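You operate a simulated robot arm through the tools that you are given. There is no shell and no other tool. Be economical: measure what you need, move in short steps, check, and stop when the job is done.

Carry out the task below with a simulated two-armed robot. There is one attempt and no reset: what you move stays moved.

## Task
Brush the ringed grey sherd clean, then wipe the dust out of the grid box's drawer.
Fine: use the brown brush and the green cloth and put both back; close the drawer. Set down upright: brown brush. What is to be rubbed or washed off counts as gone when no trace of it is left.

Only the result counts: the job must be done as asked and must still hold three seconds after the hand-in. Knocking over, shifting, dropping, spilling or breaking anything else fails it. Flat cloth is picked up by pressing the open fingertips on it (5 to 10 N) and closing them slowly along it; thin cloth reads only 2 to 8 mm in the jaws.

## Robot
Two 7-joint arms with fingered hands on one trunk, on a base that drives. Base frame: it is fixed to the floor where the robot stands at the start and does not move with it; the origin is under the middle of the robot, x ahead of it, y to its left, z up; the surface under the hand at the start is at about z = 74. Lengths are in cm, angles in rad, forces in N, time in s.
The left shoulder is at the start at [9.9, 12.8, 108.6], the right one opposite. Places, roughly: drawer of the grid box [50, -10, 80]. Payload 5 kg a hand.
The TCP of each hand is the grasp point between the finger pads, 3.7 cm short of the fingertips. In the tool frame z runs along the fingers and y along their closing line. Largest opening 12.4 cm; the body of the gripper starts 4.3 cm behind the TCP. The gripper is a hand of 3 fingers: y runs from the thumb to the fingers, the wrist lies at [-2.1, -11.6, -20.3] in the tool frame, and closing takes about 1.5 s.
Orientation is that of the tool frame in the base frame, as a unit quaternion [x, y, z, w]. With the fingers straight down and the wrist toward the robot, the tool's x, y and z point along [0, 1, 0], [1, 0, 0] and [0, 0, -1] of the base frame.

## Interface
- The arms move only by the tool apply_moves. It takes "left_rows", "right_rows" or both (then of equal length, played together; a hand with none holds still); each is a list of rows, each an object (a shift or turn left out is 0, a gripper value left out holds the last) with "delta_pos": the shift along the tool's x, y, z in cm, a list of three; "dr": the turn, a rotation vector about the tool's x, y, z in rad, a list of three. In form: [{"delta_pos": [tx, ty, tz], "dr": [wx, wy, wz]}, ...]. A call has 1 to 12 rows; each row shifts and turns the commanded pose from where the row before left it, along the tool's axes as they then stand. "left_grip" and "right_grip" are, for a hand that has rows, the closure, from 0 (fully open) to 1 (shut), set as the call begins (left out, the last holds). Each row takes 0.2 s and may step no farther than 5 cm and 0.15 rad from the row before; otherwise, or with a gripper value out of range, the whole call is refused. A pose out of reach is approached as far as the arm can. The call stops where the force on the tool passes 40 N (or 10 N more than at its start, if that is more) or the arm is blocked; 0.2 s more then pass. The fingers move at their own pace (about 4.5 cm/s each) and stop on an object; they squeeze with about 25 N. The grip force told is the motor's: it shows also when the fingers shut on nothing. Time passes only in rows, and 0.2 s behind the last, so rows that do not move let the fingers close. It gives the time, the measured TCP pose, the force on the tool (base axes), the opening and the grip force at its end, in the units of the frame above (readings bear some noise), with the torque about the TCP (base axes, N m) and any sound that the robot's microphone picked up, and new pictures: "show" is both (left out), scene, wrist or none (wrist: the cameras of the hands that moved).
- Cameras (640 x 400 px; columns grow to the right, rows downward): "scene" is now at [25.28, -4.01, 124.09]; the picture's right is [-0.48, -0.88, 0.00], its down [-0.53, 0.29, -0.80] and it looks along [0.70, -0.38, -0.60] (base axes); focal length 214 px, centre (320, 200). "left" rides on the left gripper at [-7.2, -10.4, -15.4] in its tool frame; the picture's right is [-0.83, -0.26, 0.49], its down [0.51, -0.72, 0.47] and it looks along [0.23, 0.64, 0.73] (tool axes); focal length 243 px, centre (320, 200). "right" rides on the right gripper at [7.3, -10.4, -15.4] in its tool frame; the picture's right is [-0.83, 0.26, -0.49], its down [-0.51, -0.72, 0.47] and it looks along [-0.23, 0.64, 0.73] (tool axes); focal length 243 px, centre (320, 200).
- raise_lower(by): slides the trunk up (or, below 0, down) by that many cm; the arms and the scene camera ride with it, the base frame stays. It gives what a move gives, with no picture.
- base_move(legs): drives the robot by 1 to 6 legs, each [ahead, left, turn to the left] in cm, cm and rad, along the robot's own axes; the way and the turn of a leg run together, so that a leg with both is an arc; at most 150 cm and 3.142 rad a leg. The arms and the cameras ride along, it lands a little off, and it stops where it bumps. It gives what a move gives, and a new picture of the scene camera.
- finger_targets(index, middle, thumb_bend, thumb_turn, hand): sets how far each is bent, from 0 (flat) to 1 (curled in); at 0.3 the hand is open as for a grip, at 0.7 the pads meet at the TCP. One left out holds its place. A second passes; each finger stops where it meets its share of the squeeze, and holds until it gets a number again. A gripper value or a shape takes the hand back. It gives what a move gives, with no picture; readings hold the bend of each and the force on the fingers (four entries, about 0 where the hand has none), thumb and palm. thumb_turn goes from beside the hand (0) to across from the fingers (1), as for a grip.
- grasp_type(shape, hand): the hand has 3 fingers and takes this shape, open, in about a second: jaw (thumb against the fingers, like two jaws); tri (thumb and two fingers); tip (a fingertip pinch); poke (one finger out to press); point (the index stretched); flat (the hand flat); cup (the hand cupped); fist (a fist). The gripper value then closes the fingers along that shape, each until it touches; the sizes above hold for jaw. It gives what a move gives, with no picture.
- aim_head(pan, tilt): turns the head with the scene camera to pan (to the left, within 1.396 rad either way) and tilt (down, from -0.506 to 1.204), counted from straight ahead of the robot. It gives what a move gives, and a new picture of the scene camera.
- locate(camera, pixels): for up to 12 pixels [column, row] of the newest picture of that camera ("zoom" is the newest enlarged one), the place [x, y, z] in the base frame of the surface seen there, good to about 0.3 cm. No time passes.
- enlarge(camera, box): a new picture of the part [left, top, right, bottom] of that camera's present view, enlarged. No time passes.
- sign_off(): hands the job in; it is judged then, once.

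Go step by step. Measure first, check grasps and placings, and put right what went wrong. The budget is 80 turns and 260 pictures, counting those below and the enlarged ones. Unless the task says otherwise, let go and move clear before handing in.

The tools are called by a JSON object that holds its "api" and its "payload". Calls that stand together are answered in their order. apply_moves: Moves the arms, as the interface text tells. Its arguments: {"type":"object","properties":{"left_rows":{"type":"array","items":{"type":"object","properties":{"delta_pos":{"type":"array","items":{"type":"number"}},"dr":{"type":"array","items":{"type":"number"}}}}},"left_grip":{"type":"number"},"right_rows":{"type":"array","items":{"type":"object","properties":{"delta_pos":{"type":"array","items":{"type":"number"}},"dr":{"type":"array","items":{"type":"number"}}}}},"right_grip":{"type":"number"},"show":{"type":"string","enum":["both","scene","wrist","none"]}},"required":[]} The other tools are called the same way: raise_lower (by) slides the trunk up or down; grasp_type (shape, hand) gives the hand a shape; finger_targets (index, middle, thumb_bend, thumb_turn, hand) moves the fingers one by one; base_move (legs) drives the base; aim_head (pan, tilt) turns the head that bears the scene camera; locate (camera, pixels) gives the place of the surface under pixels of a picture; enlarge (camera, box) takes an enlarged picture of a part of a camera's view; sign_off () hands the job in.

At the start:

```text
t: 0.0
left_tool_pos: [84.09, -1.55, 124.22]
left_orientation: [0.707, 0.707, 0.0, 0.0]
left_contact_force: [-0.8, -1.1, -1.2]
left_moment: [-0.02, 0.02, 0.0]
left_grip_width: 12.35
left_gripper_force: 0.1
left_shape: jaw
left_bend: [0.3, 0.3, 0.3, 0.98]
left_finger forces: [0.0, 0.0, 0.0, 0.1, 0.2, 0.0]
right_tool_pos: [58.34, -61.95, 125.11]
right_orientation: [0.707, 0.707, 0.001, 0.0]
right_contact_force: [-0.5, -0.3, 0.5]
right_moment: [-0.02, 0.02, 0.0]
right_grip_width: 12.36
right_gripper_force: 0.0
right_shape: jaw
right_bend: [0.3, 0.3, 0.3, 0.98]
right_finger forces: [0.0, 0.1, 0.0, 0.0, 0.0, 0.1]
trunk travel left (down, up): [-27.5, 28.8]
robot x, y, heading: [0.14, 0.11, -0.0]
head pan, tilt: [-0.501, 0.649]
```

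scene: 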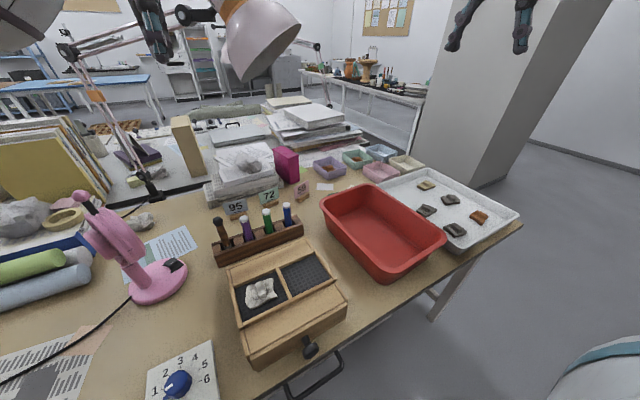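
right: 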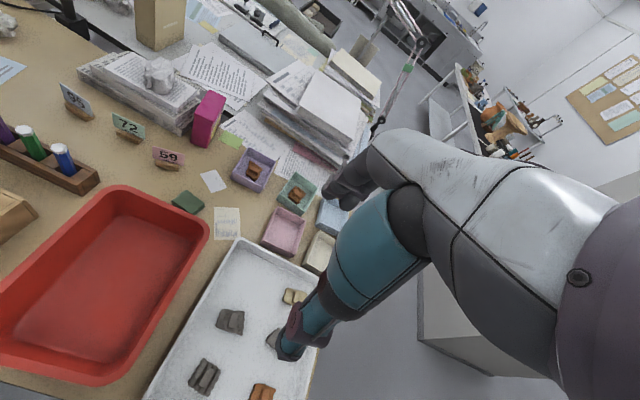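
left: 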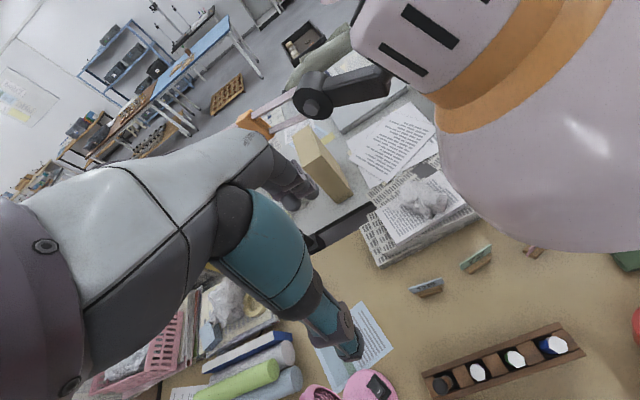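

The scene shows the rack of brushes (about 255,235), the grid box (285,300) and the white tray of sherds (450,205). I'll enlarge these to find the ringed sherd, the brown brush and the green cloth.

{"api": "enlarge", "payload": {"camera": "scene", "box": [360, 150, 540, 262]}}

{"api": "enlarge", "payload": {"camera": "scene", "box": [190, 180, 380, 380]}}

{"api": "enlarge", "payload": {"camera": "right", "box": [100, 140, 360, 400]}}

{"api": "locate", "payload": {"camera": "scene", "pixels": [[221, 224], [221, 250], [425, 211], [454, 230], [448, 201], [479, 217], [426, 185], [310, 347], [240, 340], [345, 300], [295, 150], [325, 187]]}}

{"api": "locate", "payload": {"camera": "right", "pixels": [[188, 202], [230, 321], [204, 377], [272, 340], [262, 392], [294, 297], [228, 222]]}}

```text
3.56 times, centred on (450, 206) of scene
```

zoom: 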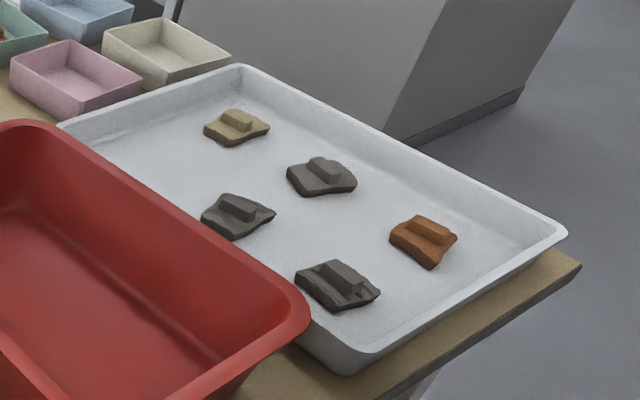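

```text
2.00 times, centred on (285, 280) of scene
```

zoom: 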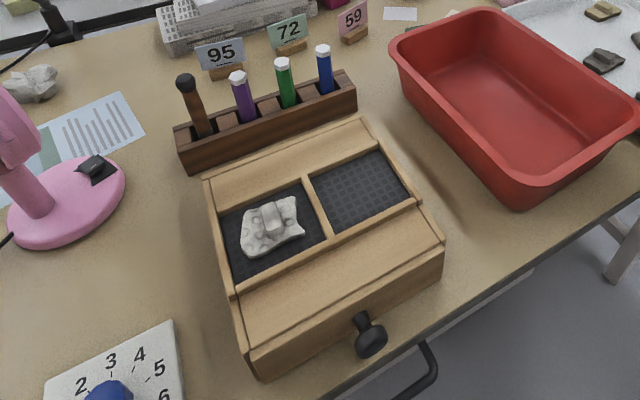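

```text
1.54 times, centred on (230, 270) of right
```

zoom: 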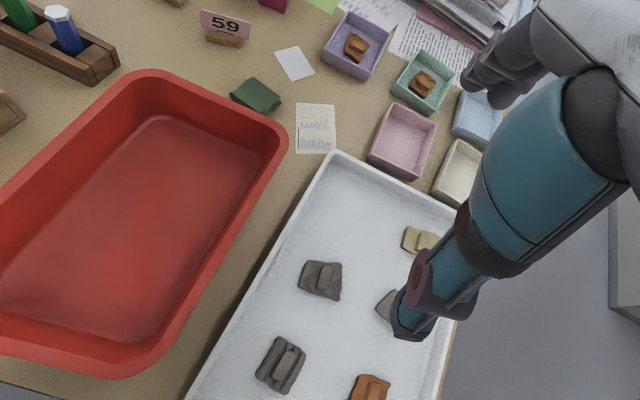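

```text
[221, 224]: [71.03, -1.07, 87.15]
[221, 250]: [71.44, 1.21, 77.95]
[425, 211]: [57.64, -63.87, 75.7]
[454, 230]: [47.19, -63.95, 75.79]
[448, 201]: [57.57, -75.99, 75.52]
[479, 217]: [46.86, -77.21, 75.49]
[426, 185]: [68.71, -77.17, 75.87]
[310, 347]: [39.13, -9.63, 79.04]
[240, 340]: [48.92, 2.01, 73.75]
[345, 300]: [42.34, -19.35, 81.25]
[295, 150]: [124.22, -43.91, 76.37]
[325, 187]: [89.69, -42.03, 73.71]
```

```text
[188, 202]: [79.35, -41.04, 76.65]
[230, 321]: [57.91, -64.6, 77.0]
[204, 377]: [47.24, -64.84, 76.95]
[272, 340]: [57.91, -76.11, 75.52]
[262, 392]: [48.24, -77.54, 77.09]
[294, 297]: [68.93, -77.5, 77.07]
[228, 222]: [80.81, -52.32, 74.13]
```

I need to see the grey sherds closer, to tell what "ringed" means, so I'll enlarge each tightly, plus the green item near (325,200) and the drawer.

{"api": "enlarge", "payload": {"camera": "scene", "box": [410, 190, 474, 242]}}

{"api": "enlarge", "payload": {"camera": "right", "box": [180, 295, 300, 400]}}

{"api": "enlarge", "payload": {"camera": "right", "box": [130, 160, 250, 250]}}

{"api": "enlarge", "payload": {"camera": "scene", "box": [205, 205, 245, 265]}}

```text
7.69 times, centred on (442, 216) of scene
```

zoom: 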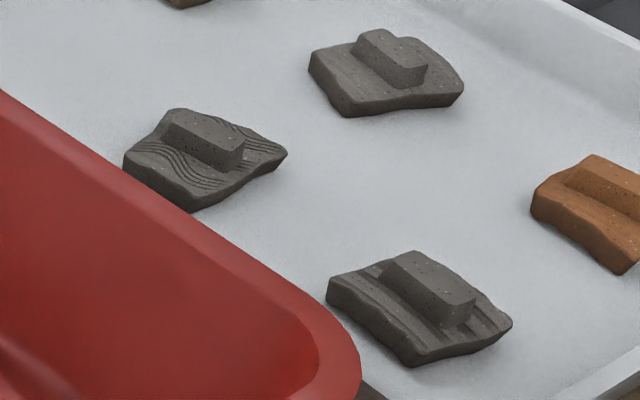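

```text
3.81 times, centred on (240, 348) of right
```

zoom: 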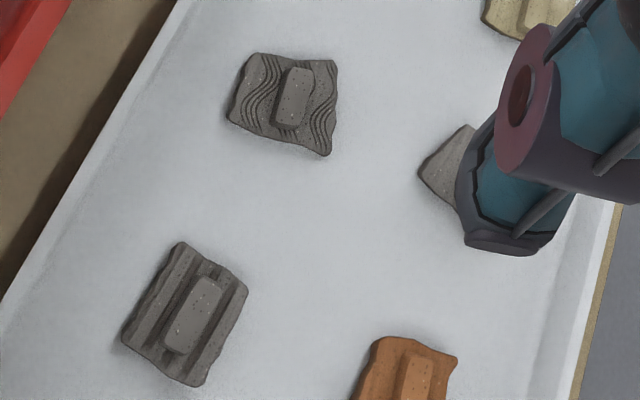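

```text
4.44 times, centred on (190, 205) of right
```

zoom: 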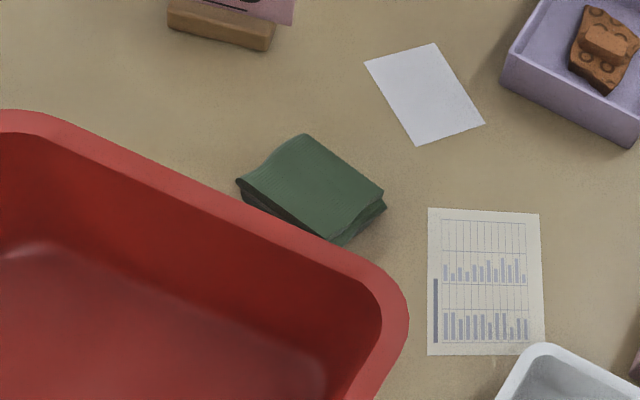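

```text
6.67 times, centred on (225, 235) of scene
```

zoom: 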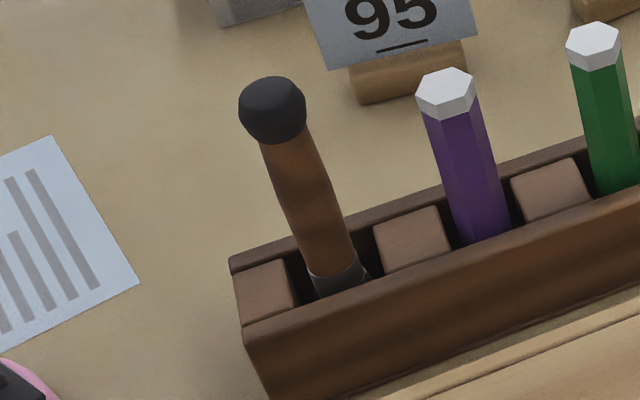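

The tray sherds are plain, wavy and grooved; none bears rings. I'll check the dusty one in the grid box (262,292) and the boxes at the back.

{"api": "enlarge", "payload": {"camera": "scene", "box": [232, 265, 312, 325]}}

{"api": "enlarge", "payload": {"camera": "scene", "box": [305, 140, 430, 195]}}

{"api": "enlarge", "payload": {"camera": "scene", "box": [0, 190, 210, 330]}}

{"api": "locate", "payload": {"camera": "scene", "pixels": [[262, 292], [250, 285], [245, 306], [274, 284], [263, 310], [252, 275], [288, 290], [327, 285], [308, 354], [305, 335], [228, 275], [332, 292]]}}

```text
6.67 times, centred on (272, 295) of scene
```

zoom: 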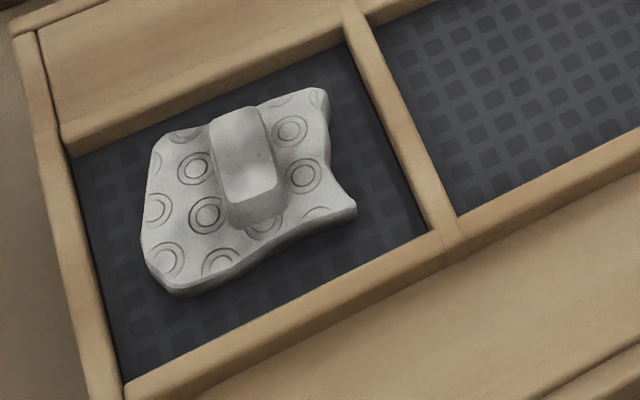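

```text
5.12 times, centred on (368, 168) of scene
```

zoom: 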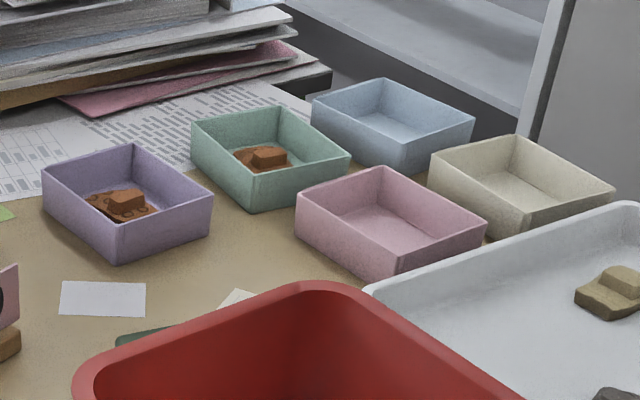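

```text
2.86 times, centred on (105, 260) of scene
```

zoom: 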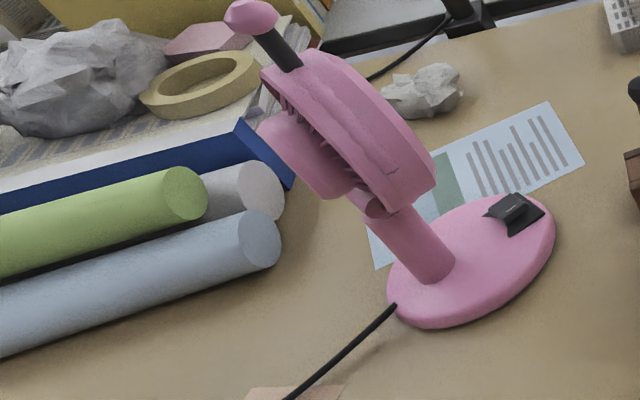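

```text
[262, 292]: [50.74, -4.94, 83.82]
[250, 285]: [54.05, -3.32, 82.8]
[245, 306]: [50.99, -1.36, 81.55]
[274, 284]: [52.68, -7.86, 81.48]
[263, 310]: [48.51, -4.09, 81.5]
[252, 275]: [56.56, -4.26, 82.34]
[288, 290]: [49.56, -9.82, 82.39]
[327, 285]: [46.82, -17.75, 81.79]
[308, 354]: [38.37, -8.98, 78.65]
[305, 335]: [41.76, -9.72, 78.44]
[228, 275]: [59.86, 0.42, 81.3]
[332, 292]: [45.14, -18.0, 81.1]
```

The dusty sherd in the grid box's left compartment (255,190 in the first zoom) has the rings, so that is the target. I'll measure obstacles (lamp head, fan), the brush, the rack and the cloth before moving.

{"api": "locate", "payload": {"camera": "scene", "pixels": [[255, 70], [295, 30], [225, 20], [310, 45], [65, 45], [90, 200], [120, 230], [155, 285], [185, 268], [95, 95]]}}

{"api": "locate", "payload": {"camera": "left", "pixels": [[440, 100], [460, 200], [540, 240], [600, 100], [310, 95], [440, 385], [463, 374], [480, 372], [514, 358], [552, 345], [580, 325], [425, 378]]}}

{"api": "enlarge", "payload": {"camera": "left", "box": [410, 300, 600, 400]}}

{"api": "enlarge", "payload": {"camera": "scene", "box": [200, 190, 320, 270]}}

```text
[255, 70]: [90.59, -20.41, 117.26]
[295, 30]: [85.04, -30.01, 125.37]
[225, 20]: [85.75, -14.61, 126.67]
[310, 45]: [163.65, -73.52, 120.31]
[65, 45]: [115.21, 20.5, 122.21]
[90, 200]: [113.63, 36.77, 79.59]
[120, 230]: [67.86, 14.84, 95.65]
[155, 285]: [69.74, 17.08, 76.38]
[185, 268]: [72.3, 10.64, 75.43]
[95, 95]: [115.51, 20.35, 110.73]
```

```text
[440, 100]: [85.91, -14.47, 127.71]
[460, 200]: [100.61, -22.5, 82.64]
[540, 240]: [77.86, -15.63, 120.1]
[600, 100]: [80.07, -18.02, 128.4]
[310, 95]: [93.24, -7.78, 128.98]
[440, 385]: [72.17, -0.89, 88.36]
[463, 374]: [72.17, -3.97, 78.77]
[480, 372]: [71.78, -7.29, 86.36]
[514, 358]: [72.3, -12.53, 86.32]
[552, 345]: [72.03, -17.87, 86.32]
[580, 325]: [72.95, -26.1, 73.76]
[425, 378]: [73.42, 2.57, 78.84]
```

```text
3.37 times, centred on (505, 350) of left
```

zoom: 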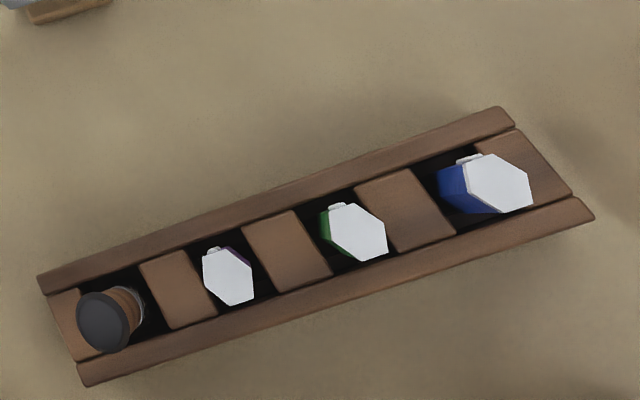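

```text
5.00 times, centred on (260, 230) of scene
```

zoom: 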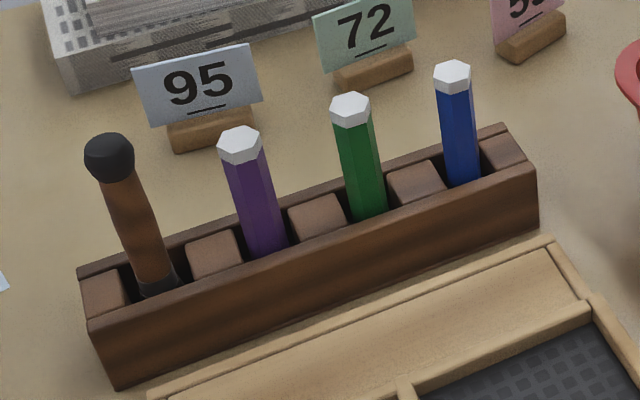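

The brush stands upright at about (72.2, -0.9), top z 88.4, in a rack whose top is about z 79. I'll measure the box corners and tag 95, then back the base up 15 cm so the sherd comes within reach.

{"api": "locate", "payload": {"camera": "scene", "pixels": [[229, 272], [305, 241], [345, 300], [251, 357], [253, 364], [234, 206], [225, 205], [233, 320], [298, 270], [300, 352], [307, 344], [320, 330]]}}

{"api": "base_move", "payload": {"legs": [[-15, 0, 0]]}}

```text
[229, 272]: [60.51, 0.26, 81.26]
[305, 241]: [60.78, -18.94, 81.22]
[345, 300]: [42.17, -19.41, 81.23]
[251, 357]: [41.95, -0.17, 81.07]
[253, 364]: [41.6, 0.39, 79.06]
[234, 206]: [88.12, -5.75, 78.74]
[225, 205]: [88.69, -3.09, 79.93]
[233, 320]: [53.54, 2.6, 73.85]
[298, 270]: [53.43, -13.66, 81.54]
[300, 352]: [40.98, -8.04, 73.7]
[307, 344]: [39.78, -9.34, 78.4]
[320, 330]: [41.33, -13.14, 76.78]
```

```text
t: 1.4
left_tool_pos: [69.42, -1.75, 123.93]
left_orientation: [0.707, 0.707, 0.0, 0.0]
left_contact_force: [0.3, -0.3, 1.0]
left_moment: [-0.02, 0.02, 0.01]
left_grip_width: 12.38
left_gripper_force: 0.1
left_shape: jaw
left_bend: [0.3, 0.3, 0.3, 0.98]
left_finger forces: [0.0, 0.0, 0.1, 0.1, 0.1, 0.0]
right_tool_pos: [43.73, -61.97, 124.99]
right_orientation: [0.708, 0.706, -0.001, -0.001]
right_contact_force: [-0.2, -0.8, 0.2]
right_moment: [-0.01, 0.07, -0.01]
right_grip_width: 12.35
right_gripper_force: 0.1
right_shape: jaw
right_bend: [0.3, 0.3, 0.3, 0.98]
right_finger forces: [0.0, 0.1, 0.0, 0.0, 0.0, 0.0]
trunk travel left (down, up): [-27.5, 28.8]
robot x, y, heading: [-15.07, -0.11, 0.0]
head pan, tilt: [-0.501, 0.649]
```

scene: 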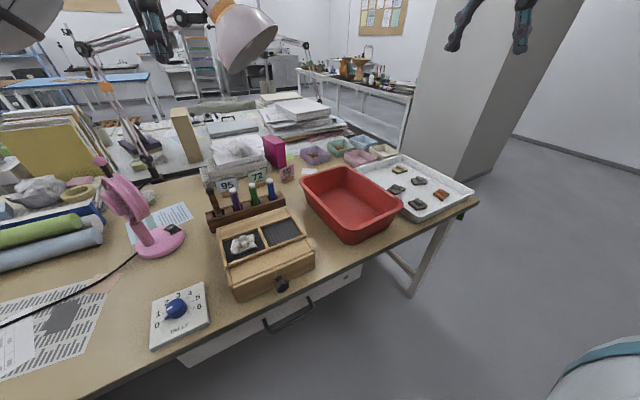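

Box is axis-aligned (x 42–60.6, y −19.4–0.3, top 81.2). I'll lower the left hand above the brush, half-closed, and check.

{"api": "apply_moves", "payload": {"left_rows": [{"delta_pos": [0.4, 1.4, 4]}, {"delta_pos": [0.45, 1.35, 4]}, {"delta_pos": [0, 0, 4.5]}, {"delta_pos": [0, 0, 4.5]}, {"delta_pos": [0, 0, 4.5]}, {"delta_pos": [0, 0, 4.5]}, {"delta_pos": [0, 0, 2]}, {"delta_pos": [0, 0, 0]}], "left_grip": 0.3, "show": "both"}}

```text
t: 3.2
left_tool_pos: [72.07, -0.75, 96.19]
left_orientation: [0.707, 0.707, 0.0, 0.0]
left_contact_force: [-0.8, 0.9, 0.6]
left_moment: [-0.02, 0.01, 0.02]
left_grip_width: 8.72
left_gripper_force: 0.2
left_shape: jaw
left_bend: [0.27, 0.37, 0.58, 0.99]
left_finger forces: [0.1, 0.0, 0.1, 0.0, 0.0, 0.0]
right_tool_pos: [43.47, -61.94, 125.04]
right_orientation: [0.708, 0.706, 0.0, 0.0]
right_contact_force: [-0.1, 1.3, -0.2]
right_moment: [0.0, -0.03, 0.02]
right_grip_width: 12.34
right_gripper_force: 0.1
right_shape: jaw
right_bend: [0.3, 0.3, 0.3, 0.98]
right_finger forces: [0.0, 0.0, 0.0, 0.0, 0.0, 0.0]
trunk travel left (down, up): [-27.5, 28.8]
robot x, y, heading: [-14.84, -0.36, -0.0]
head pan, tilt: [-0.501, 0.649]
```

scene: 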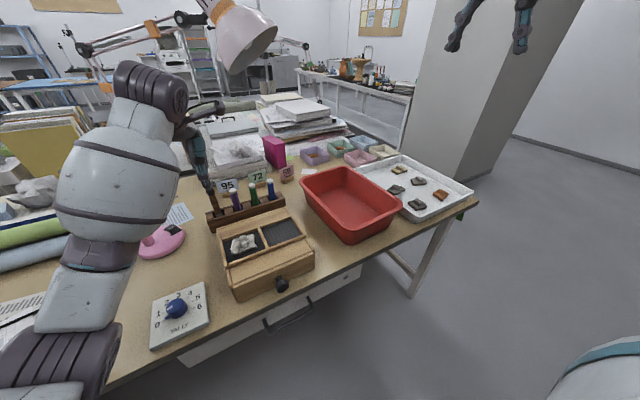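
left: 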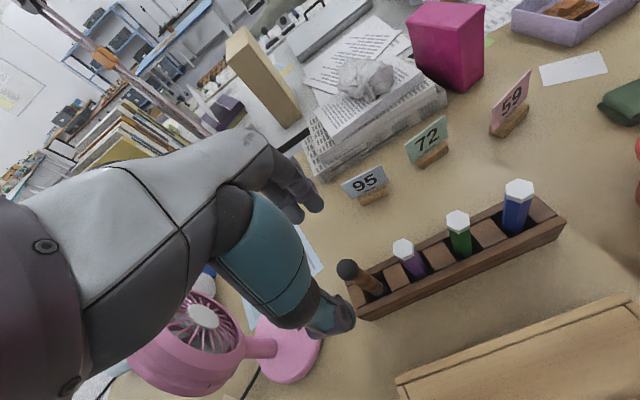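

The hand is over the brush; the fan (200,340 in the left picture) is close to the thumb, so I'll measure it and the brush before going down.

{"api": "locate", "payload": {"camera": "left", "pixels": [[347, 269], [372, 285], [402, 247], [205, 300], [245, 360], [160, 350], [262, 345], [320, 355], [357, 180], [335, 315], [300, 195], [372, 262]]}}

{"api": "enlarge", "payload": {"camera": "scene", "box": [120, 80, 260, 250]}}

{"api": "enlarge", "payload": {"camera": "left", "box": [240, 200, 440, 400]}}

```text
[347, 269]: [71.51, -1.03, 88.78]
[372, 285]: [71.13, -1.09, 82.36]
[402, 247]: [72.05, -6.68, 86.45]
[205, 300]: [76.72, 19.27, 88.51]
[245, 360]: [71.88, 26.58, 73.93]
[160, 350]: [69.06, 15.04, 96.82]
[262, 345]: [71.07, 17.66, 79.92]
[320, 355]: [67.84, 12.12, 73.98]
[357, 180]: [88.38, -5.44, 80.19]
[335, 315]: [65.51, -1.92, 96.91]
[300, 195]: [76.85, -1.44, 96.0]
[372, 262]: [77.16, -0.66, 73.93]
```

```text
2.35 times, centred on (190, 165) of scene
```

zoom: 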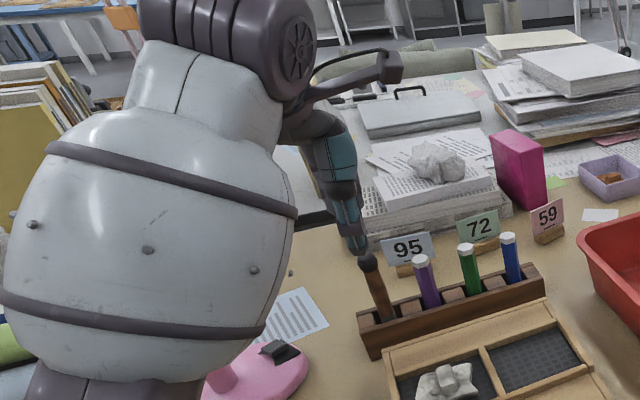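

```text
2.00 times, centred on (340, 300) of left
```

zoom: 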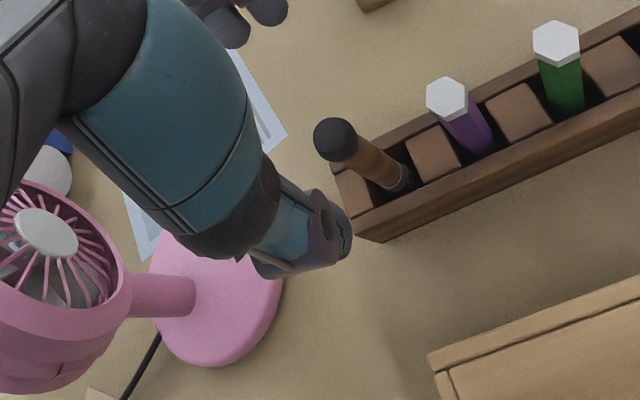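

I'll check how high the forearm stands over the fan before descending 12 cm.

{"api": "locate", "payload": {"camera": "scene", "pixels": [[150, 130], [110, 190], [150, 90], [90, 290], [50, 330], [130, 225], [175, 200], [170, 120], [180, 90]]}}

```text
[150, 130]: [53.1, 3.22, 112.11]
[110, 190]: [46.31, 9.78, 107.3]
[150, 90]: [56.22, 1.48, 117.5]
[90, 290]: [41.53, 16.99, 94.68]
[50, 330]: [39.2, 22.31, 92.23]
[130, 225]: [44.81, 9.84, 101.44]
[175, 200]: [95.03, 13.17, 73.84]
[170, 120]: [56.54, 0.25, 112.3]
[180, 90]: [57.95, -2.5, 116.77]
```

The arm clears the fan, but the elbow (z≈92 over the table) would sink low, so I'll raise the trunk 12 cm before lowering the hand.

{"api": "raise_lower", "payload": {"by": 12}}

{"api": "apply_moves", "payload": {"left_rows": [{"delta_pos": [-0.15, -0.2, 4]}, {"delta_pos": [0, 0, 4]}, {"delta_pos": [0, 0, 4]}, {"delta_pos": [0, 0, 0]}], "left_grip": 0.3, "show": "both"}}

```text
t: 4.7
left_tool_pos: [72.17, -0.86, 108.02]
left_orientation: [0.707, 0.707, -0.001, -0.001]
left_contact_force: [0.0, -0.5, -0.6]
left_moment: [-0.01, -0.01, -0.03]
left_grip_width: 8.73
left_gripper_force: 0.0
left_shape: jaw
left_bend: [0.27, 0.37, 0.58, 0.99]
left_finger forces: [0.1, 0.1, 0.0, 0.1, 0.1, 0.0]
right_tool_pos: [43.56, -62.14, 137.02]
right_orientation: [0.707, 0.707, 0.0, 0.0]
right_contact_force: [0.5, 0.0, -0.6]
right_moment: [-0.02, -0.02, -0.04]
right_grip_width: 12.34
right_gripper_force: 0.1
right_shape: jaw
right_bend: [0.3, 0.3, 0.3, 0.98]
right_finger forces: [0.1, 0.0, 0.0, 0.0, 0.1, 0.1]
trunk travel left (down, up): [-39.5, 16.8]
robot x, y, heading: [-14.37, 0.16, -0.003]
head pan, tilt: [-0.501, 0.649]
```

```text
t: 5.7
left_tool_pos: [71.89, -1.09, 96.01]
left_orientation: [0.707, 0.707, 0.0, -0.001]
left_contact_force: [-0.1, 0.4, -1.0]
left_moment: [-0.02, 0.0, 0.01]
left_grip_width: 8.68
left_gripper_force: 0.0
left_shape: jaw
left_bend: [0.27, 0.37, 0.58, 0.99]
left_finger forces: [0.1, 0.0, 0.0, 0.1, 0.0, 0.0]
right_tool_pos: [43.32, -62.08, 137.05]
right_orientation: [0.708, 0.706, 0.0, 0.0]
right_contact_force: [-0.2, -0.1, -0.7]
right_moment: [-0.01, 0.0, -0.05]
right_grip_width: 12.37
right_gripper_force: 0.1
right_shape: jaw
right_bend: [0.3, 0.3, 0.3, 0.98]
right_finger forces: [0.1, 0.0, 0.0, 0.0, 0.0, 0.0]
trunk travel left (down, up): [-39.5, 16.8]
robot x, y, heading: [-14.78, -0.18, -0.001]
head pan, tilt: [-0.501, 0.649]
```

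scene: 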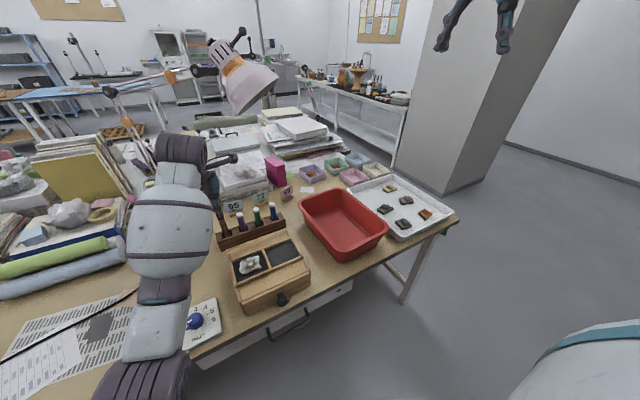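
left: 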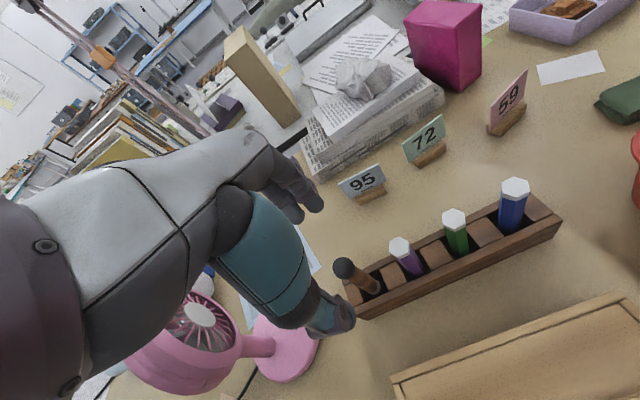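

The elbow now clears well and the hand is centred over the brush; I'll descend to z≈84.5 and close.

{"api": "apply_moves", "payload": {"left_rows": [{"delta_pos": [0, 0.1, 4]}, {"delta_pos": [0, 0, 4]}, {"delta_pos": [0, 0, 3.5]}, {"delta_pos": [0, 0, 0]}], "show": "both"}}

```text
t: 6.7
left_tool_pos: [71.82, -0.89, 84.43]
left_orientation: [0.707, 0.707, 0.0, 0.0]
left_contact_force: [-1.3, -0.8, -0.5]
left_moment: [0.02, 0.01, 0.0]
left_grip_width: 8.71
left_gripper_force: 0.0
left_shape: jaw
left_bend: [0.27, 0.37, 0.58, 0.99]
left_finger forces: [0.1, 0.0, 0.0, 0.0, 0.0, 0.1]
right_tool_pos: [43.38, -62.05, 137.08]
right_orientation: [0.708, 0.706, -0.001, -0.001]
right_contact_force: [0.5, -0.1, -0.8]
right_moment: [0.01, 0.01, 0.03]
right_grip_width: 12.37
right_gripper_force: 0.0
right_shape: jaw
right_bend: [0.3, 0.3, 0.3, 0.98]
right_finger forces: [0.1, 0.0, 0.0, 0.1, 0.0, 0.0]
trunk travel left (down, up): [-39.5, 16.8]
robot x, y, heading: [-14.6, -0.15, 0.001]
head pan, tilt: [-0.501, 0.649]
```

scene: 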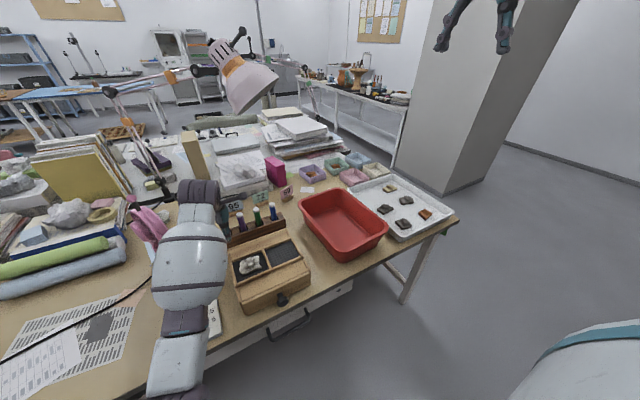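
left: 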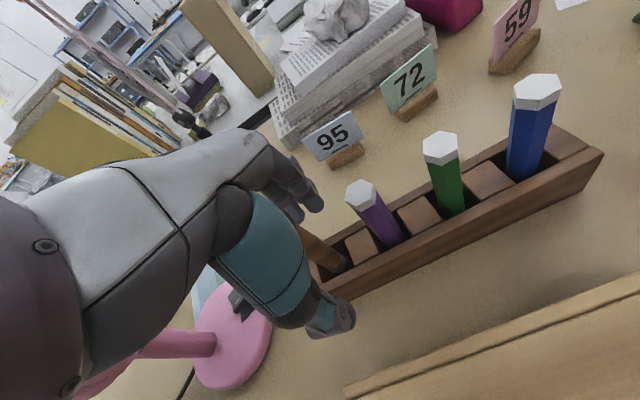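

Brush handle (315,250 in the left picture) lies between thumb and fingers. Closing now.

{"api": "apply_moves", "payload": {"left_rows": [{}, {}, {}, {}, {}, {}, {}, {}], "left_grip": 0.9, "show": "wrist"}}

```text
t: 8.5
left_tool_pos: [71.86, -0.98, 84.53]
left_orientation: [0.707, 0.707, 0.0, 0.001]
left_contact_force: [0.0, 0.2, 0.1]
left_moment: [0.01, -0.01, -0.01]
left_grip_width: 0.99
left_gripper_force: 24.9
left_shape: jaw
left_bend: [0.72, 0.67, 0.73, 1.0]
left_finger forces: [12.5, 6.9, 0.1, 0.1, 21.5, 0.1]
right_tool_pos: [43.61, -62.08, 136.96]
right_orientation: [0.707, 0.707, -0.001, -0.001]
right_contact_force: [-0.8, 0.1, -0.3]
right_moment: [0.01, 0.0, -0.01]
right_grip_width: 12.37
right_gripper_force: 0.1
right_shape: jaw
right_bend: [0.3, 0.3, 0.3, 0.98]
right_finger forces: [0.0, 0.1, 0.1, 0.0, 0.0, 0.1]
trunk travel left (down, up): [-39.5, 16.8]
robot x, y, heading: [-14.92, 0.44, 0.004]
head pan, tilt: [-0.501, 0.649]
```

left: 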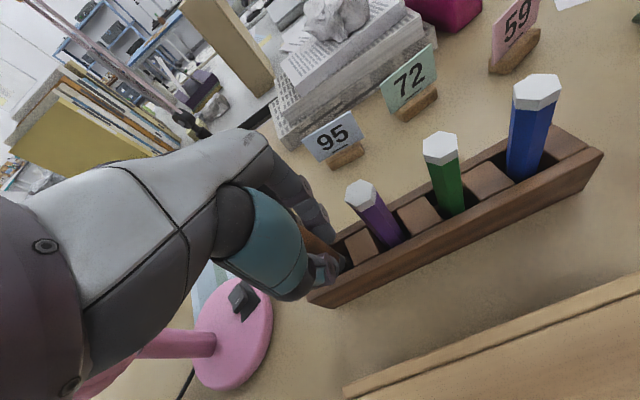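

Gripped (width 1 cm, forces on both sides). Lifting it straight out.

{"api": "apply_moves", "payload": {"left_rows": [{"delta_pos": [0, 0, -2]}, {"delta_pos": [0, 0, -3]}, {"delta_pos": [0, 0, -4]}, {"delta_pos": [0, 0, -4]}, {"delta_pos": [0, 0, -3]}, {}], "show": "both"}}

{"api": "enlarge", "payload": {"camera": "left", "box": [200, 180, 440, 330]}}

{"api": "enlarge", "payload": {"camera": "scene", "box": [180, 150, 320, 310]}}

```text
t: 9.9
left_tool_pos: [72.05, -0.78, 100.48]
left_orientation: [0.707, 0.707, -0.001, -0.001]
left_contact_force: [-0.8, -0.4, -0.4]
left_moment: [-0.04, -0.01, 0.03]
left_grip_width: 1.0
left_gripper_force: 25.0
left_shape: jaw
left_bend: [0.72, 0.67, 0.73, 1.0]
left_finger forces: [12.5, 7.2, 0.0, 0.0, 21.5, 0.0]
right_tool_pos: [43.46, -61.96, 137.13]
right_orientation: [0.708, 0.706, 0.0, 0.0]
right_contact_force: [1.0, 0.4, -0.8]
right_moment: [-0.01, 0.0, -0.02]
right_grip_width: 12.37
right_gripper_force: 0.0
right_shape: jaw
right_bend: [0.3, 0.3, 0.3, 0.98]
right_finger forces: [0.0, 0.0, 0.0, 0.0, 0.0, 0.0]
trunk travel left (down, up): [-39.5, 16.8]
robot x, y, heading: [-14.57, -0.4, -0.006]
head pan, tilt: [-0.501, 0.649]
```

scene: 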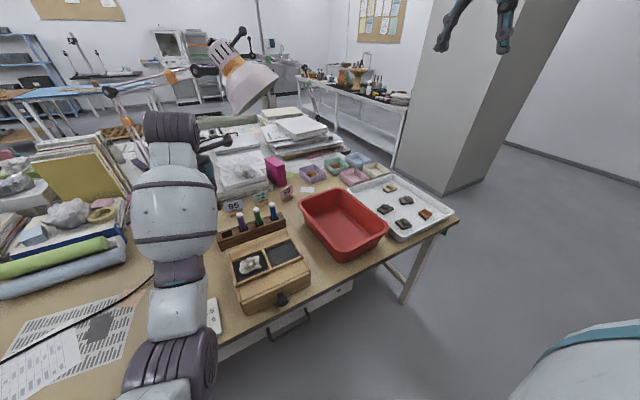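
left: 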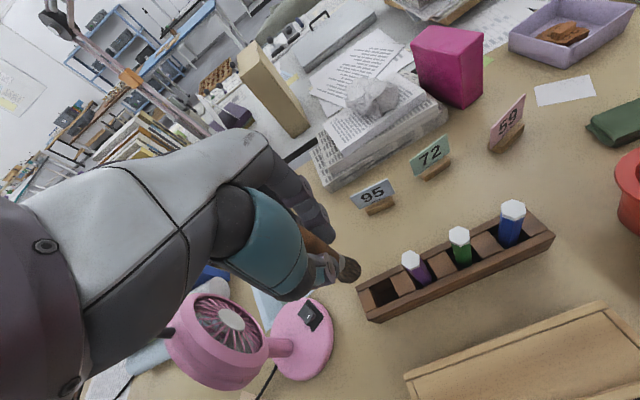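

```text
2.67 times, centred on (320, 255) of left
```

zoom: 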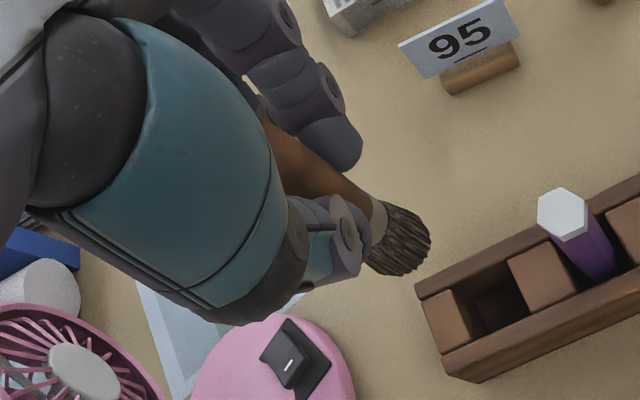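

```text
2.50 times, centred on (250, 230) of scene
```

zoom: 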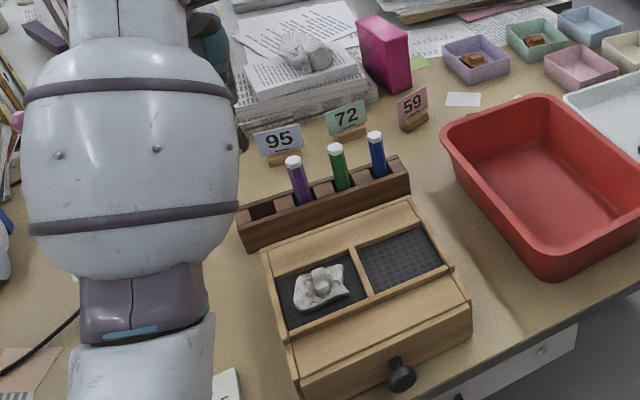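

The brush is out. I'll locate its bristle tip, the empty slot and the sherd's outline.

{"api": "locate", "payload": {"camera": "left", "pixels": [[353, 268], [349, 280], [358, 272], [342, 258], [383, 293], [370, 302], [394, 283], [325, 240]]}}

{"api": "enlarge", "payload": {"camera": "scene", "box": [222, 240, 282, 290]}}

```text
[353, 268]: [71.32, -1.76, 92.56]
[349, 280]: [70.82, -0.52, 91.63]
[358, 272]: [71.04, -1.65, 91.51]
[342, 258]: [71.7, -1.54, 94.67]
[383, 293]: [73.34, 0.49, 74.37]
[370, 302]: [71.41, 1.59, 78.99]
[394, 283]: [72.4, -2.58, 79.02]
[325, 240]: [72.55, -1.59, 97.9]
```

```text
8.00 times, centred on (252, 265) of scene
```

zoom: 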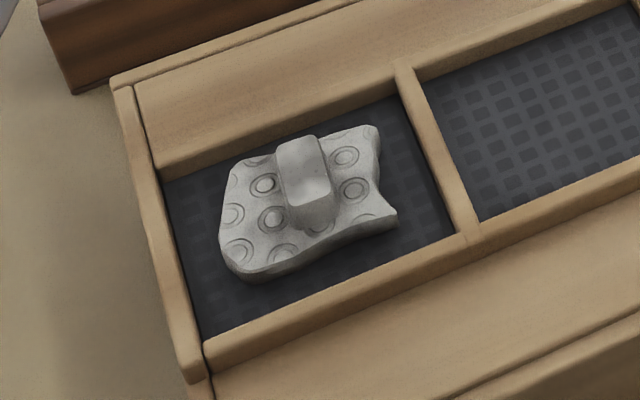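

Bristle tip is 9.2 cm below the TCP. Measuring the sherd's outline in the zoom.

{"api": "locate", "payload": {"camera": "zoom", "pixels": [[235, 165], [225, 250], [265, 272], [320, 240], [392, 215], [372, 132], [300, 145], [305, 195], [345, 155], [265, 185], [250, 225], [355, 190]]}}

{"api": "locate", "payload": {"camera": "scene", "pixels": [[239, 272], [241, 260], [263, 280]]}}

```text
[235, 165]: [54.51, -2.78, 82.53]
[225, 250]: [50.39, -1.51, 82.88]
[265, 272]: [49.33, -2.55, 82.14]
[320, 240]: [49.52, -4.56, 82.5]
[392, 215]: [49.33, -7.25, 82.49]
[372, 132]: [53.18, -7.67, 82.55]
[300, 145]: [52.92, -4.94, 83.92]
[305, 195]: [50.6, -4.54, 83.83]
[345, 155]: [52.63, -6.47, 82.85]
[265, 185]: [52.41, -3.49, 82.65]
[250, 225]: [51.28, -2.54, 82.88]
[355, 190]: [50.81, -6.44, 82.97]
```

```text
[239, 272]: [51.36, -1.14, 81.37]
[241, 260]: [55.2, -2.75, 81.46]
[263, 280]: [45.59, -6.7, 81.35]
```

Sherd spans x 49.2–54.5, y −7.7…−1.4, top ≈82.7, ridge top ≈83.9 at y≈−4.7. I'll carry the brush over the sherd's left side, hovering.

{"api": "apply_moves", "payload": {"left_rows": [{"delta_pos": [-0.2, -4, 0]}, {"delta_pos": [-0.2, -4, 0]}, {"delta_pos": [-0.2, -4, 0]}, {"delta_pos": [-0.2, -4, 0]}, {"delta_pos": [-0.3, -4, 2]}, {"delta_pos": [-0.3, -0.5, 4]}, {}], "show": "both"}}

{"api": "enlarge", "payload": {"camera": "scene", "box": [220, 235, 290, 290]}}

{"api": "enlarge", "payload": {"camera": "left", "box": [240, 180, 480, 330]}}

```text
t: 11.5
left_tool_pos: [51.5, -2.4, 94.74]
left_orientation: [0.707, 0.708, 0.0, 0.0]
left_contact_force: [-0.4, 0.7, -0.8]
left_moment: [0.01, 0.01, -0.02]
left_grip_width: 0.98
left_gripper_force: 24.9
left_shape: jaw
left_bend: [0.72, 0.67, 0.73, 1.0]
left_finger forces: [13.1, 7.7, 0.1, 0.0, 21.6, 0.0]
right_tool_pos: [43.62, -61.99, 137.04]
right_orientation: [0.707, 0.707, 0.0, 0.0]
right_contact_force: [0.7, -0.7, 0.1]
right_moment: [0.02, 0.0, -0.01]
right_grip_width: 12.39
right_gripper_force: 0.0
right_shape: jaw
right_bend: [0.3, 0.3, 0.3, 0.98]
right_finger forces: [0.1, 0.0, 0.0, 0.0, 0.0, 0.1]
trunk travel left (down, up): [-39.5, 16.8]
robot x, y, heading: [-15.14, 0.11, 0.002]
head pan, tilt: [-0.501, 0.649]
```

scene: 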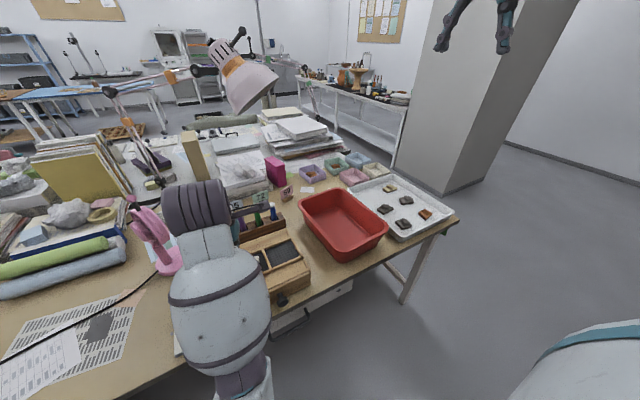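
left: 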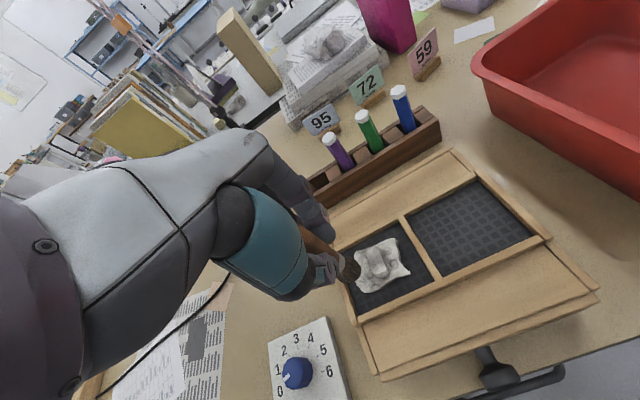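

```text
7.27 times, centred on (255, 262) of scene
```

zoom: 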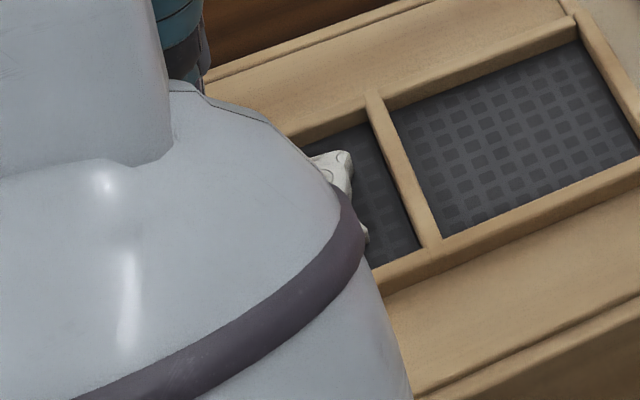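

```text
2.67 times, centred on (360, 255) of left
```

zoom: 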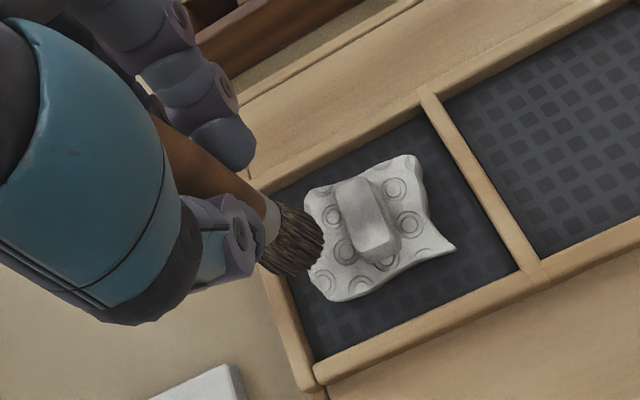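

The wrist camera gives a good view of brush and sherd. Lowering the bristles slowly on to the left side of the sherd to find contact.

{"api": "apply_moves", "payload": {"left_rows": [{"delta_pos": [0, 0, 1.5]}, {"delta_pos": [0, 0, 0.7]}, {"delta_pos": [0, 0, 0.4]}, {"delta_pos": [0, 0, 0.3]}, {}], "show": "none"}}

{"api": "enlarge", "payload": {"camera": "left", "box": [280, 200, 440, 300]}}

```text
t: 12.3
left_tool_pos: [51.55, -2.41, 92.76]
left_orientation: [0.708, 0.707, 0.004, 0.008]
left_contact_force: [-1.3, 1.7, 28.4]
left_moment: [0.07, 0.1, -0.03]
left_grip_width: 1.16
left_gripper_force: 24.8
left_shape: jaw
left_bend: [0.72, 0.66, 0.74, 1.0]
left_finger forces: [17.0, 13.0, 0.0, 0.0, 29.9, 0.1]
right_tool_pos: [43.26, -61.9, 137.13]
right_orientation: [0.708, 0.706, 0.0, 0.001]
right_contact_force: [-1.3, -0.7, 0.3]
right_moment: [0.0, 0.03, 0.0]
right_grip_width: 12.35
right_gripper_force: 0.1
right_shape: jaw
right_bend: [0.3, 0.3, 0.3, 0.98]
right_finger forces: [0.1, 0.0, 0.0, 0.1, 0.0, 0.0]
trunk travel left (down, up): [-39.5, 16.8]
robot x, y, heading: [-14.88, -0.24, -0.005]
head pan, tilt: [-0.501, 0.649]
stopped in row 4 (left hand): the force on the tool passed its limit at 43 N (the readings are from after the stop); the commanded pose is now the measured one
```

```text
4.00 times, centred on (360, 250) of left
```

zoom: 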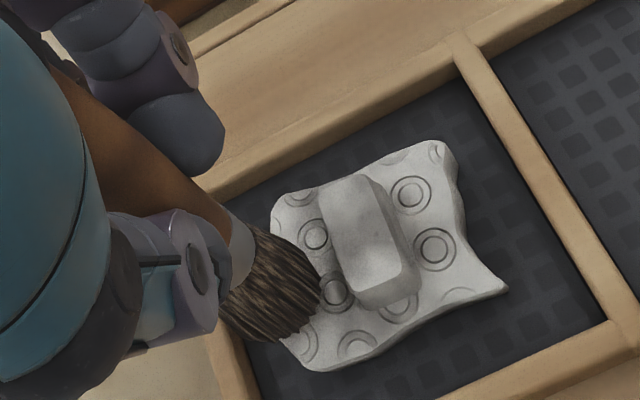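

Contact is hard (28 N) at TCP z 92.8; the brush is stiff. I'll ease up in small steps.

{"api": "apply_moves", "payload": {"left_rows": [{"delta_pos": [0, 0, -0.15]}, {}], "show": "none"}}

```text
t: 12.9
left_tool_pos: [51.56, -2.49, 93.0]
left_orientation: [0.708, 0.707, 0.004, 0.005]
left_contact_force: [1.9, 0.5, 28.9]
left_moment: [0.07, -0.1, 0.03]
left_grip_width: 1.15
left_gripper_force: 24.6
left_shape: jaw
left_bend: [0.72, 0.66, 0.74, 1.0]
left_finger forces: [18.3, 13.6, 0.0, 0.0, 28.6, 0.0]
right_tool_pos: [43.15, -61.99, 137.23]
right_orientation: [0.708, 0.706, 0.0, 0.001]
right_contact_force: [0.3, 0.6, 0.1]
right_moment: [0.03, 0.02, -0.02]
right_grip_width: 12.38
right_gripper_force: 0.1
right_shape: jaw
right_bend: [0.3, 0.3, 0.3, 0.98]
right_finger forces: [0.0, 0.1, 0.1, 0.1, 0.0, 0.0]
trunk travel left (down, up): [-39.5, 16.8]
robot x, y, heading: [-15.0, 0.07, -0.0]
head pan, tilt: [-0.501, 0.649]
```

{"api": "apply_moves", "payload": {"left_rows": [{"delta_pos": [0, 0, -0.3]}, {}], "show": "none"}}

{"api": "enlarge", "payload": {"camera": "left", "box": [280, 200, 440, 300]}}

```text
t: 13.5
left_tool_pos: [51.46, -2.45, 92.92]
left_orientation: [0.707, 0.707, 0.003, 0.004]
left_contact_force: [0.5, -0.3, 14.0]
left_moment: [0.05, -0.1, 0.03]
left_grip_width: 1.15
left_gripper_force: 24.9
left_shape: jaw
left_bend: [0.72, 0.66, 0.74, 1.0]
left_finger forces: [17.7, 12.6, 0.0, 0.0, 26.3, 0.1]
right_tool_pos: [43.25, -61.94, 137.18]
right_orientation: [0.707, 0.707, 0.0, 0.0]
right_contact_force: [0.3, -0.6, 0.0]
right_moment: [-0.01, 0.04, 0.02]
right_grip_width: 12.39
right_gripper_force: 0.1
right_shape: jaw
right_bend: [0.3, 0.3, 0.3, 0.98]
right_finger forces: [0.0, 0.1, 0.1, 0.0, 0.0, 0.0]
trunk travel left (down, up): [-39.5, 16.8]
robot x, y, heading: [-14.93, 0.05, 0.0]
head pan, tilt: [-0.501, 0.649]
```

```text
4.00 times, centred on (360, 250) of left
```

zoom: 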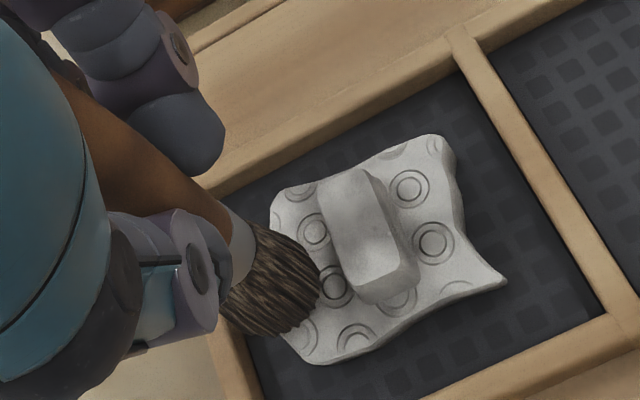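

Stiffness is about 50 N/cm; raising another 0.2 cm gives a light touch, then I'll stroke along x on the left side of the ridge.

{"api": "apply_moves", "payload": {"left_rows": [{"delta_pos": [0, 0, -0.2]}, {"delta_pos": [0, 0.8, 0]}, {"delta_pos": [0, 0.8, 0]}, {"delta_pos": [0, -0.8, 0]}, {"delta_pos": [0, -0.8, 0]}, {"delta_pos": [0, -0.8, 0]}, {"delta_pos": [0, -0.6, 0]}, {"delta_pos": [0, 1.4, 0]}, {}], "show": "none"}}

{"api": "enlarge", "payload": {"camera": "left", "box": [280, 200, 440, 300]}}

```text
t: 15.5
left_tool_pos: [51.53, -2.48, 93.22]
left_orientation: [0.708, 0.706, 0.002, 0.005]
left_contact_force: [-0.2, 0.6, -0.7]
left_moment: [-0.06, 0.01, 0.0]
left_grip_width: 1.09
left_gripper_force: 25.1
left_shape: jaw
left_bend: [0.72, 0.67, 0.74, 1.0]
left_finger forces: [16.1, 11.1, 0.1, 0.1, 23.3, 0.0]
right_tool_pos: [43.47, -62.04, 137.07]
right_orientation: [0.708, 0.707, 0.0, 0.0]
right_contact_force: [-0.5, 0.9, -0.6]
right_moment: [-0.02, -0.01, 0.02]
right_grip_width: 12.39
right_gripper_force: 0.1
right_shape: jaw
right_bend: [0.3, 0.3, 0.3, 0.98]
right_finger forces: [0.0, 0.1, 0.1, 0.0, 0.0, 0.0]
trunk travel left (down, up): [-39.5, 16.8]
robot x, y, heading: [-14.99, -0.13, -0.003]
head pan, tilt: [-0.501, 0.649]
```

```text
4.00 times, centred on (360, 250) of left
```

zoom: 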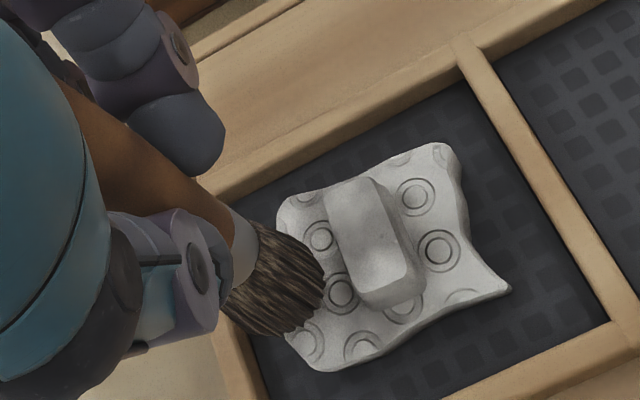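

Contact was lost during that stroke and there is no visible change; pressing about 0.25 cm more and stroking again.

{"api": "apply_moves", "payload": {"left_rows": [{"delta_pos": [0, 0, 0.15]}, {"delta_pos": [0, 0, 0.12]}, {"delta_pos": [0, 0.8, 0]}, {"delta_pos": [0, 0.8, 0]}, {"delta_pos": [0, -0.8, 0]}, {"delta_pos": [0, -0.8, 0]}, {"delta_pos": [0, -0.8, 0]}, {"delta_pos": [0, -0.6, 0]}, {"delta_pos": [0, 0.7, 0]}, {"delta_pos": [0, 0.7, 0]}, {}], "show": "none"}}

{"api": "enlarge", "payload": {"camera": "left", "box": [280, 200, 440, 300]}}

```text
t: 17.9
left_tool_pos: [51.6, -2.43, 92.92]
left_orientation: [0.707, 0.707, 0.003, 0.004]
left_contact_force: [-1.9, -0.5, 5.1]
left_moment: [0.03, 0.17, 0.04]
left_grip_width: 1.07
left_gripper_force: 24.7
left_shape: jaw
left_bend: [0.72, 0.67, 0.74, 1.0]
left_finger forces: [16.1, 11.7, 0.2, 0.0, 25.3, 0.1]
right_tool_pos: [43.31, -62.08, 137.15]
right_orientation: [0.708, 0.707, 0.0, 0.001]
right_contact_force: [-1.0, -0.2, 0.4]
right_moment: [0.02, -0.01, 0.01]
right_grip_width: 12.36
right_gripper_force: 0.0
right_shape: jaw
right_bend: [0.3, 0.3, 0.3, 0.98]
right_finger forces: [0.0, 0.0, 0.0, 0.0, 0.0, 0.0]
trunk travel left (down, up): [-39.5, 16.8]
robot x, y, heading: [-14.45, 0.04, 0.0]
head pan, tilt: [-0.501, 0.649]
```

```text
4.00 times, centred on (360, 250) of left
```

zoom: 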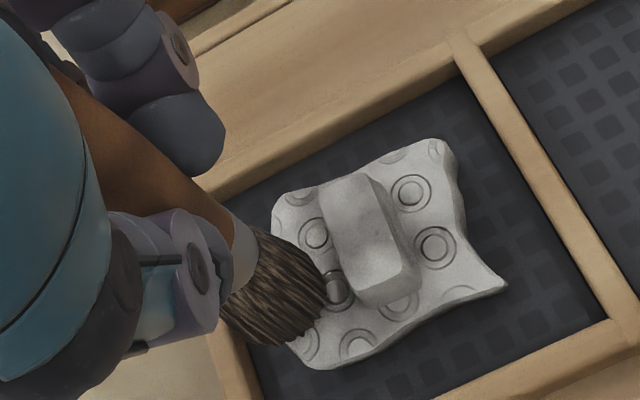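

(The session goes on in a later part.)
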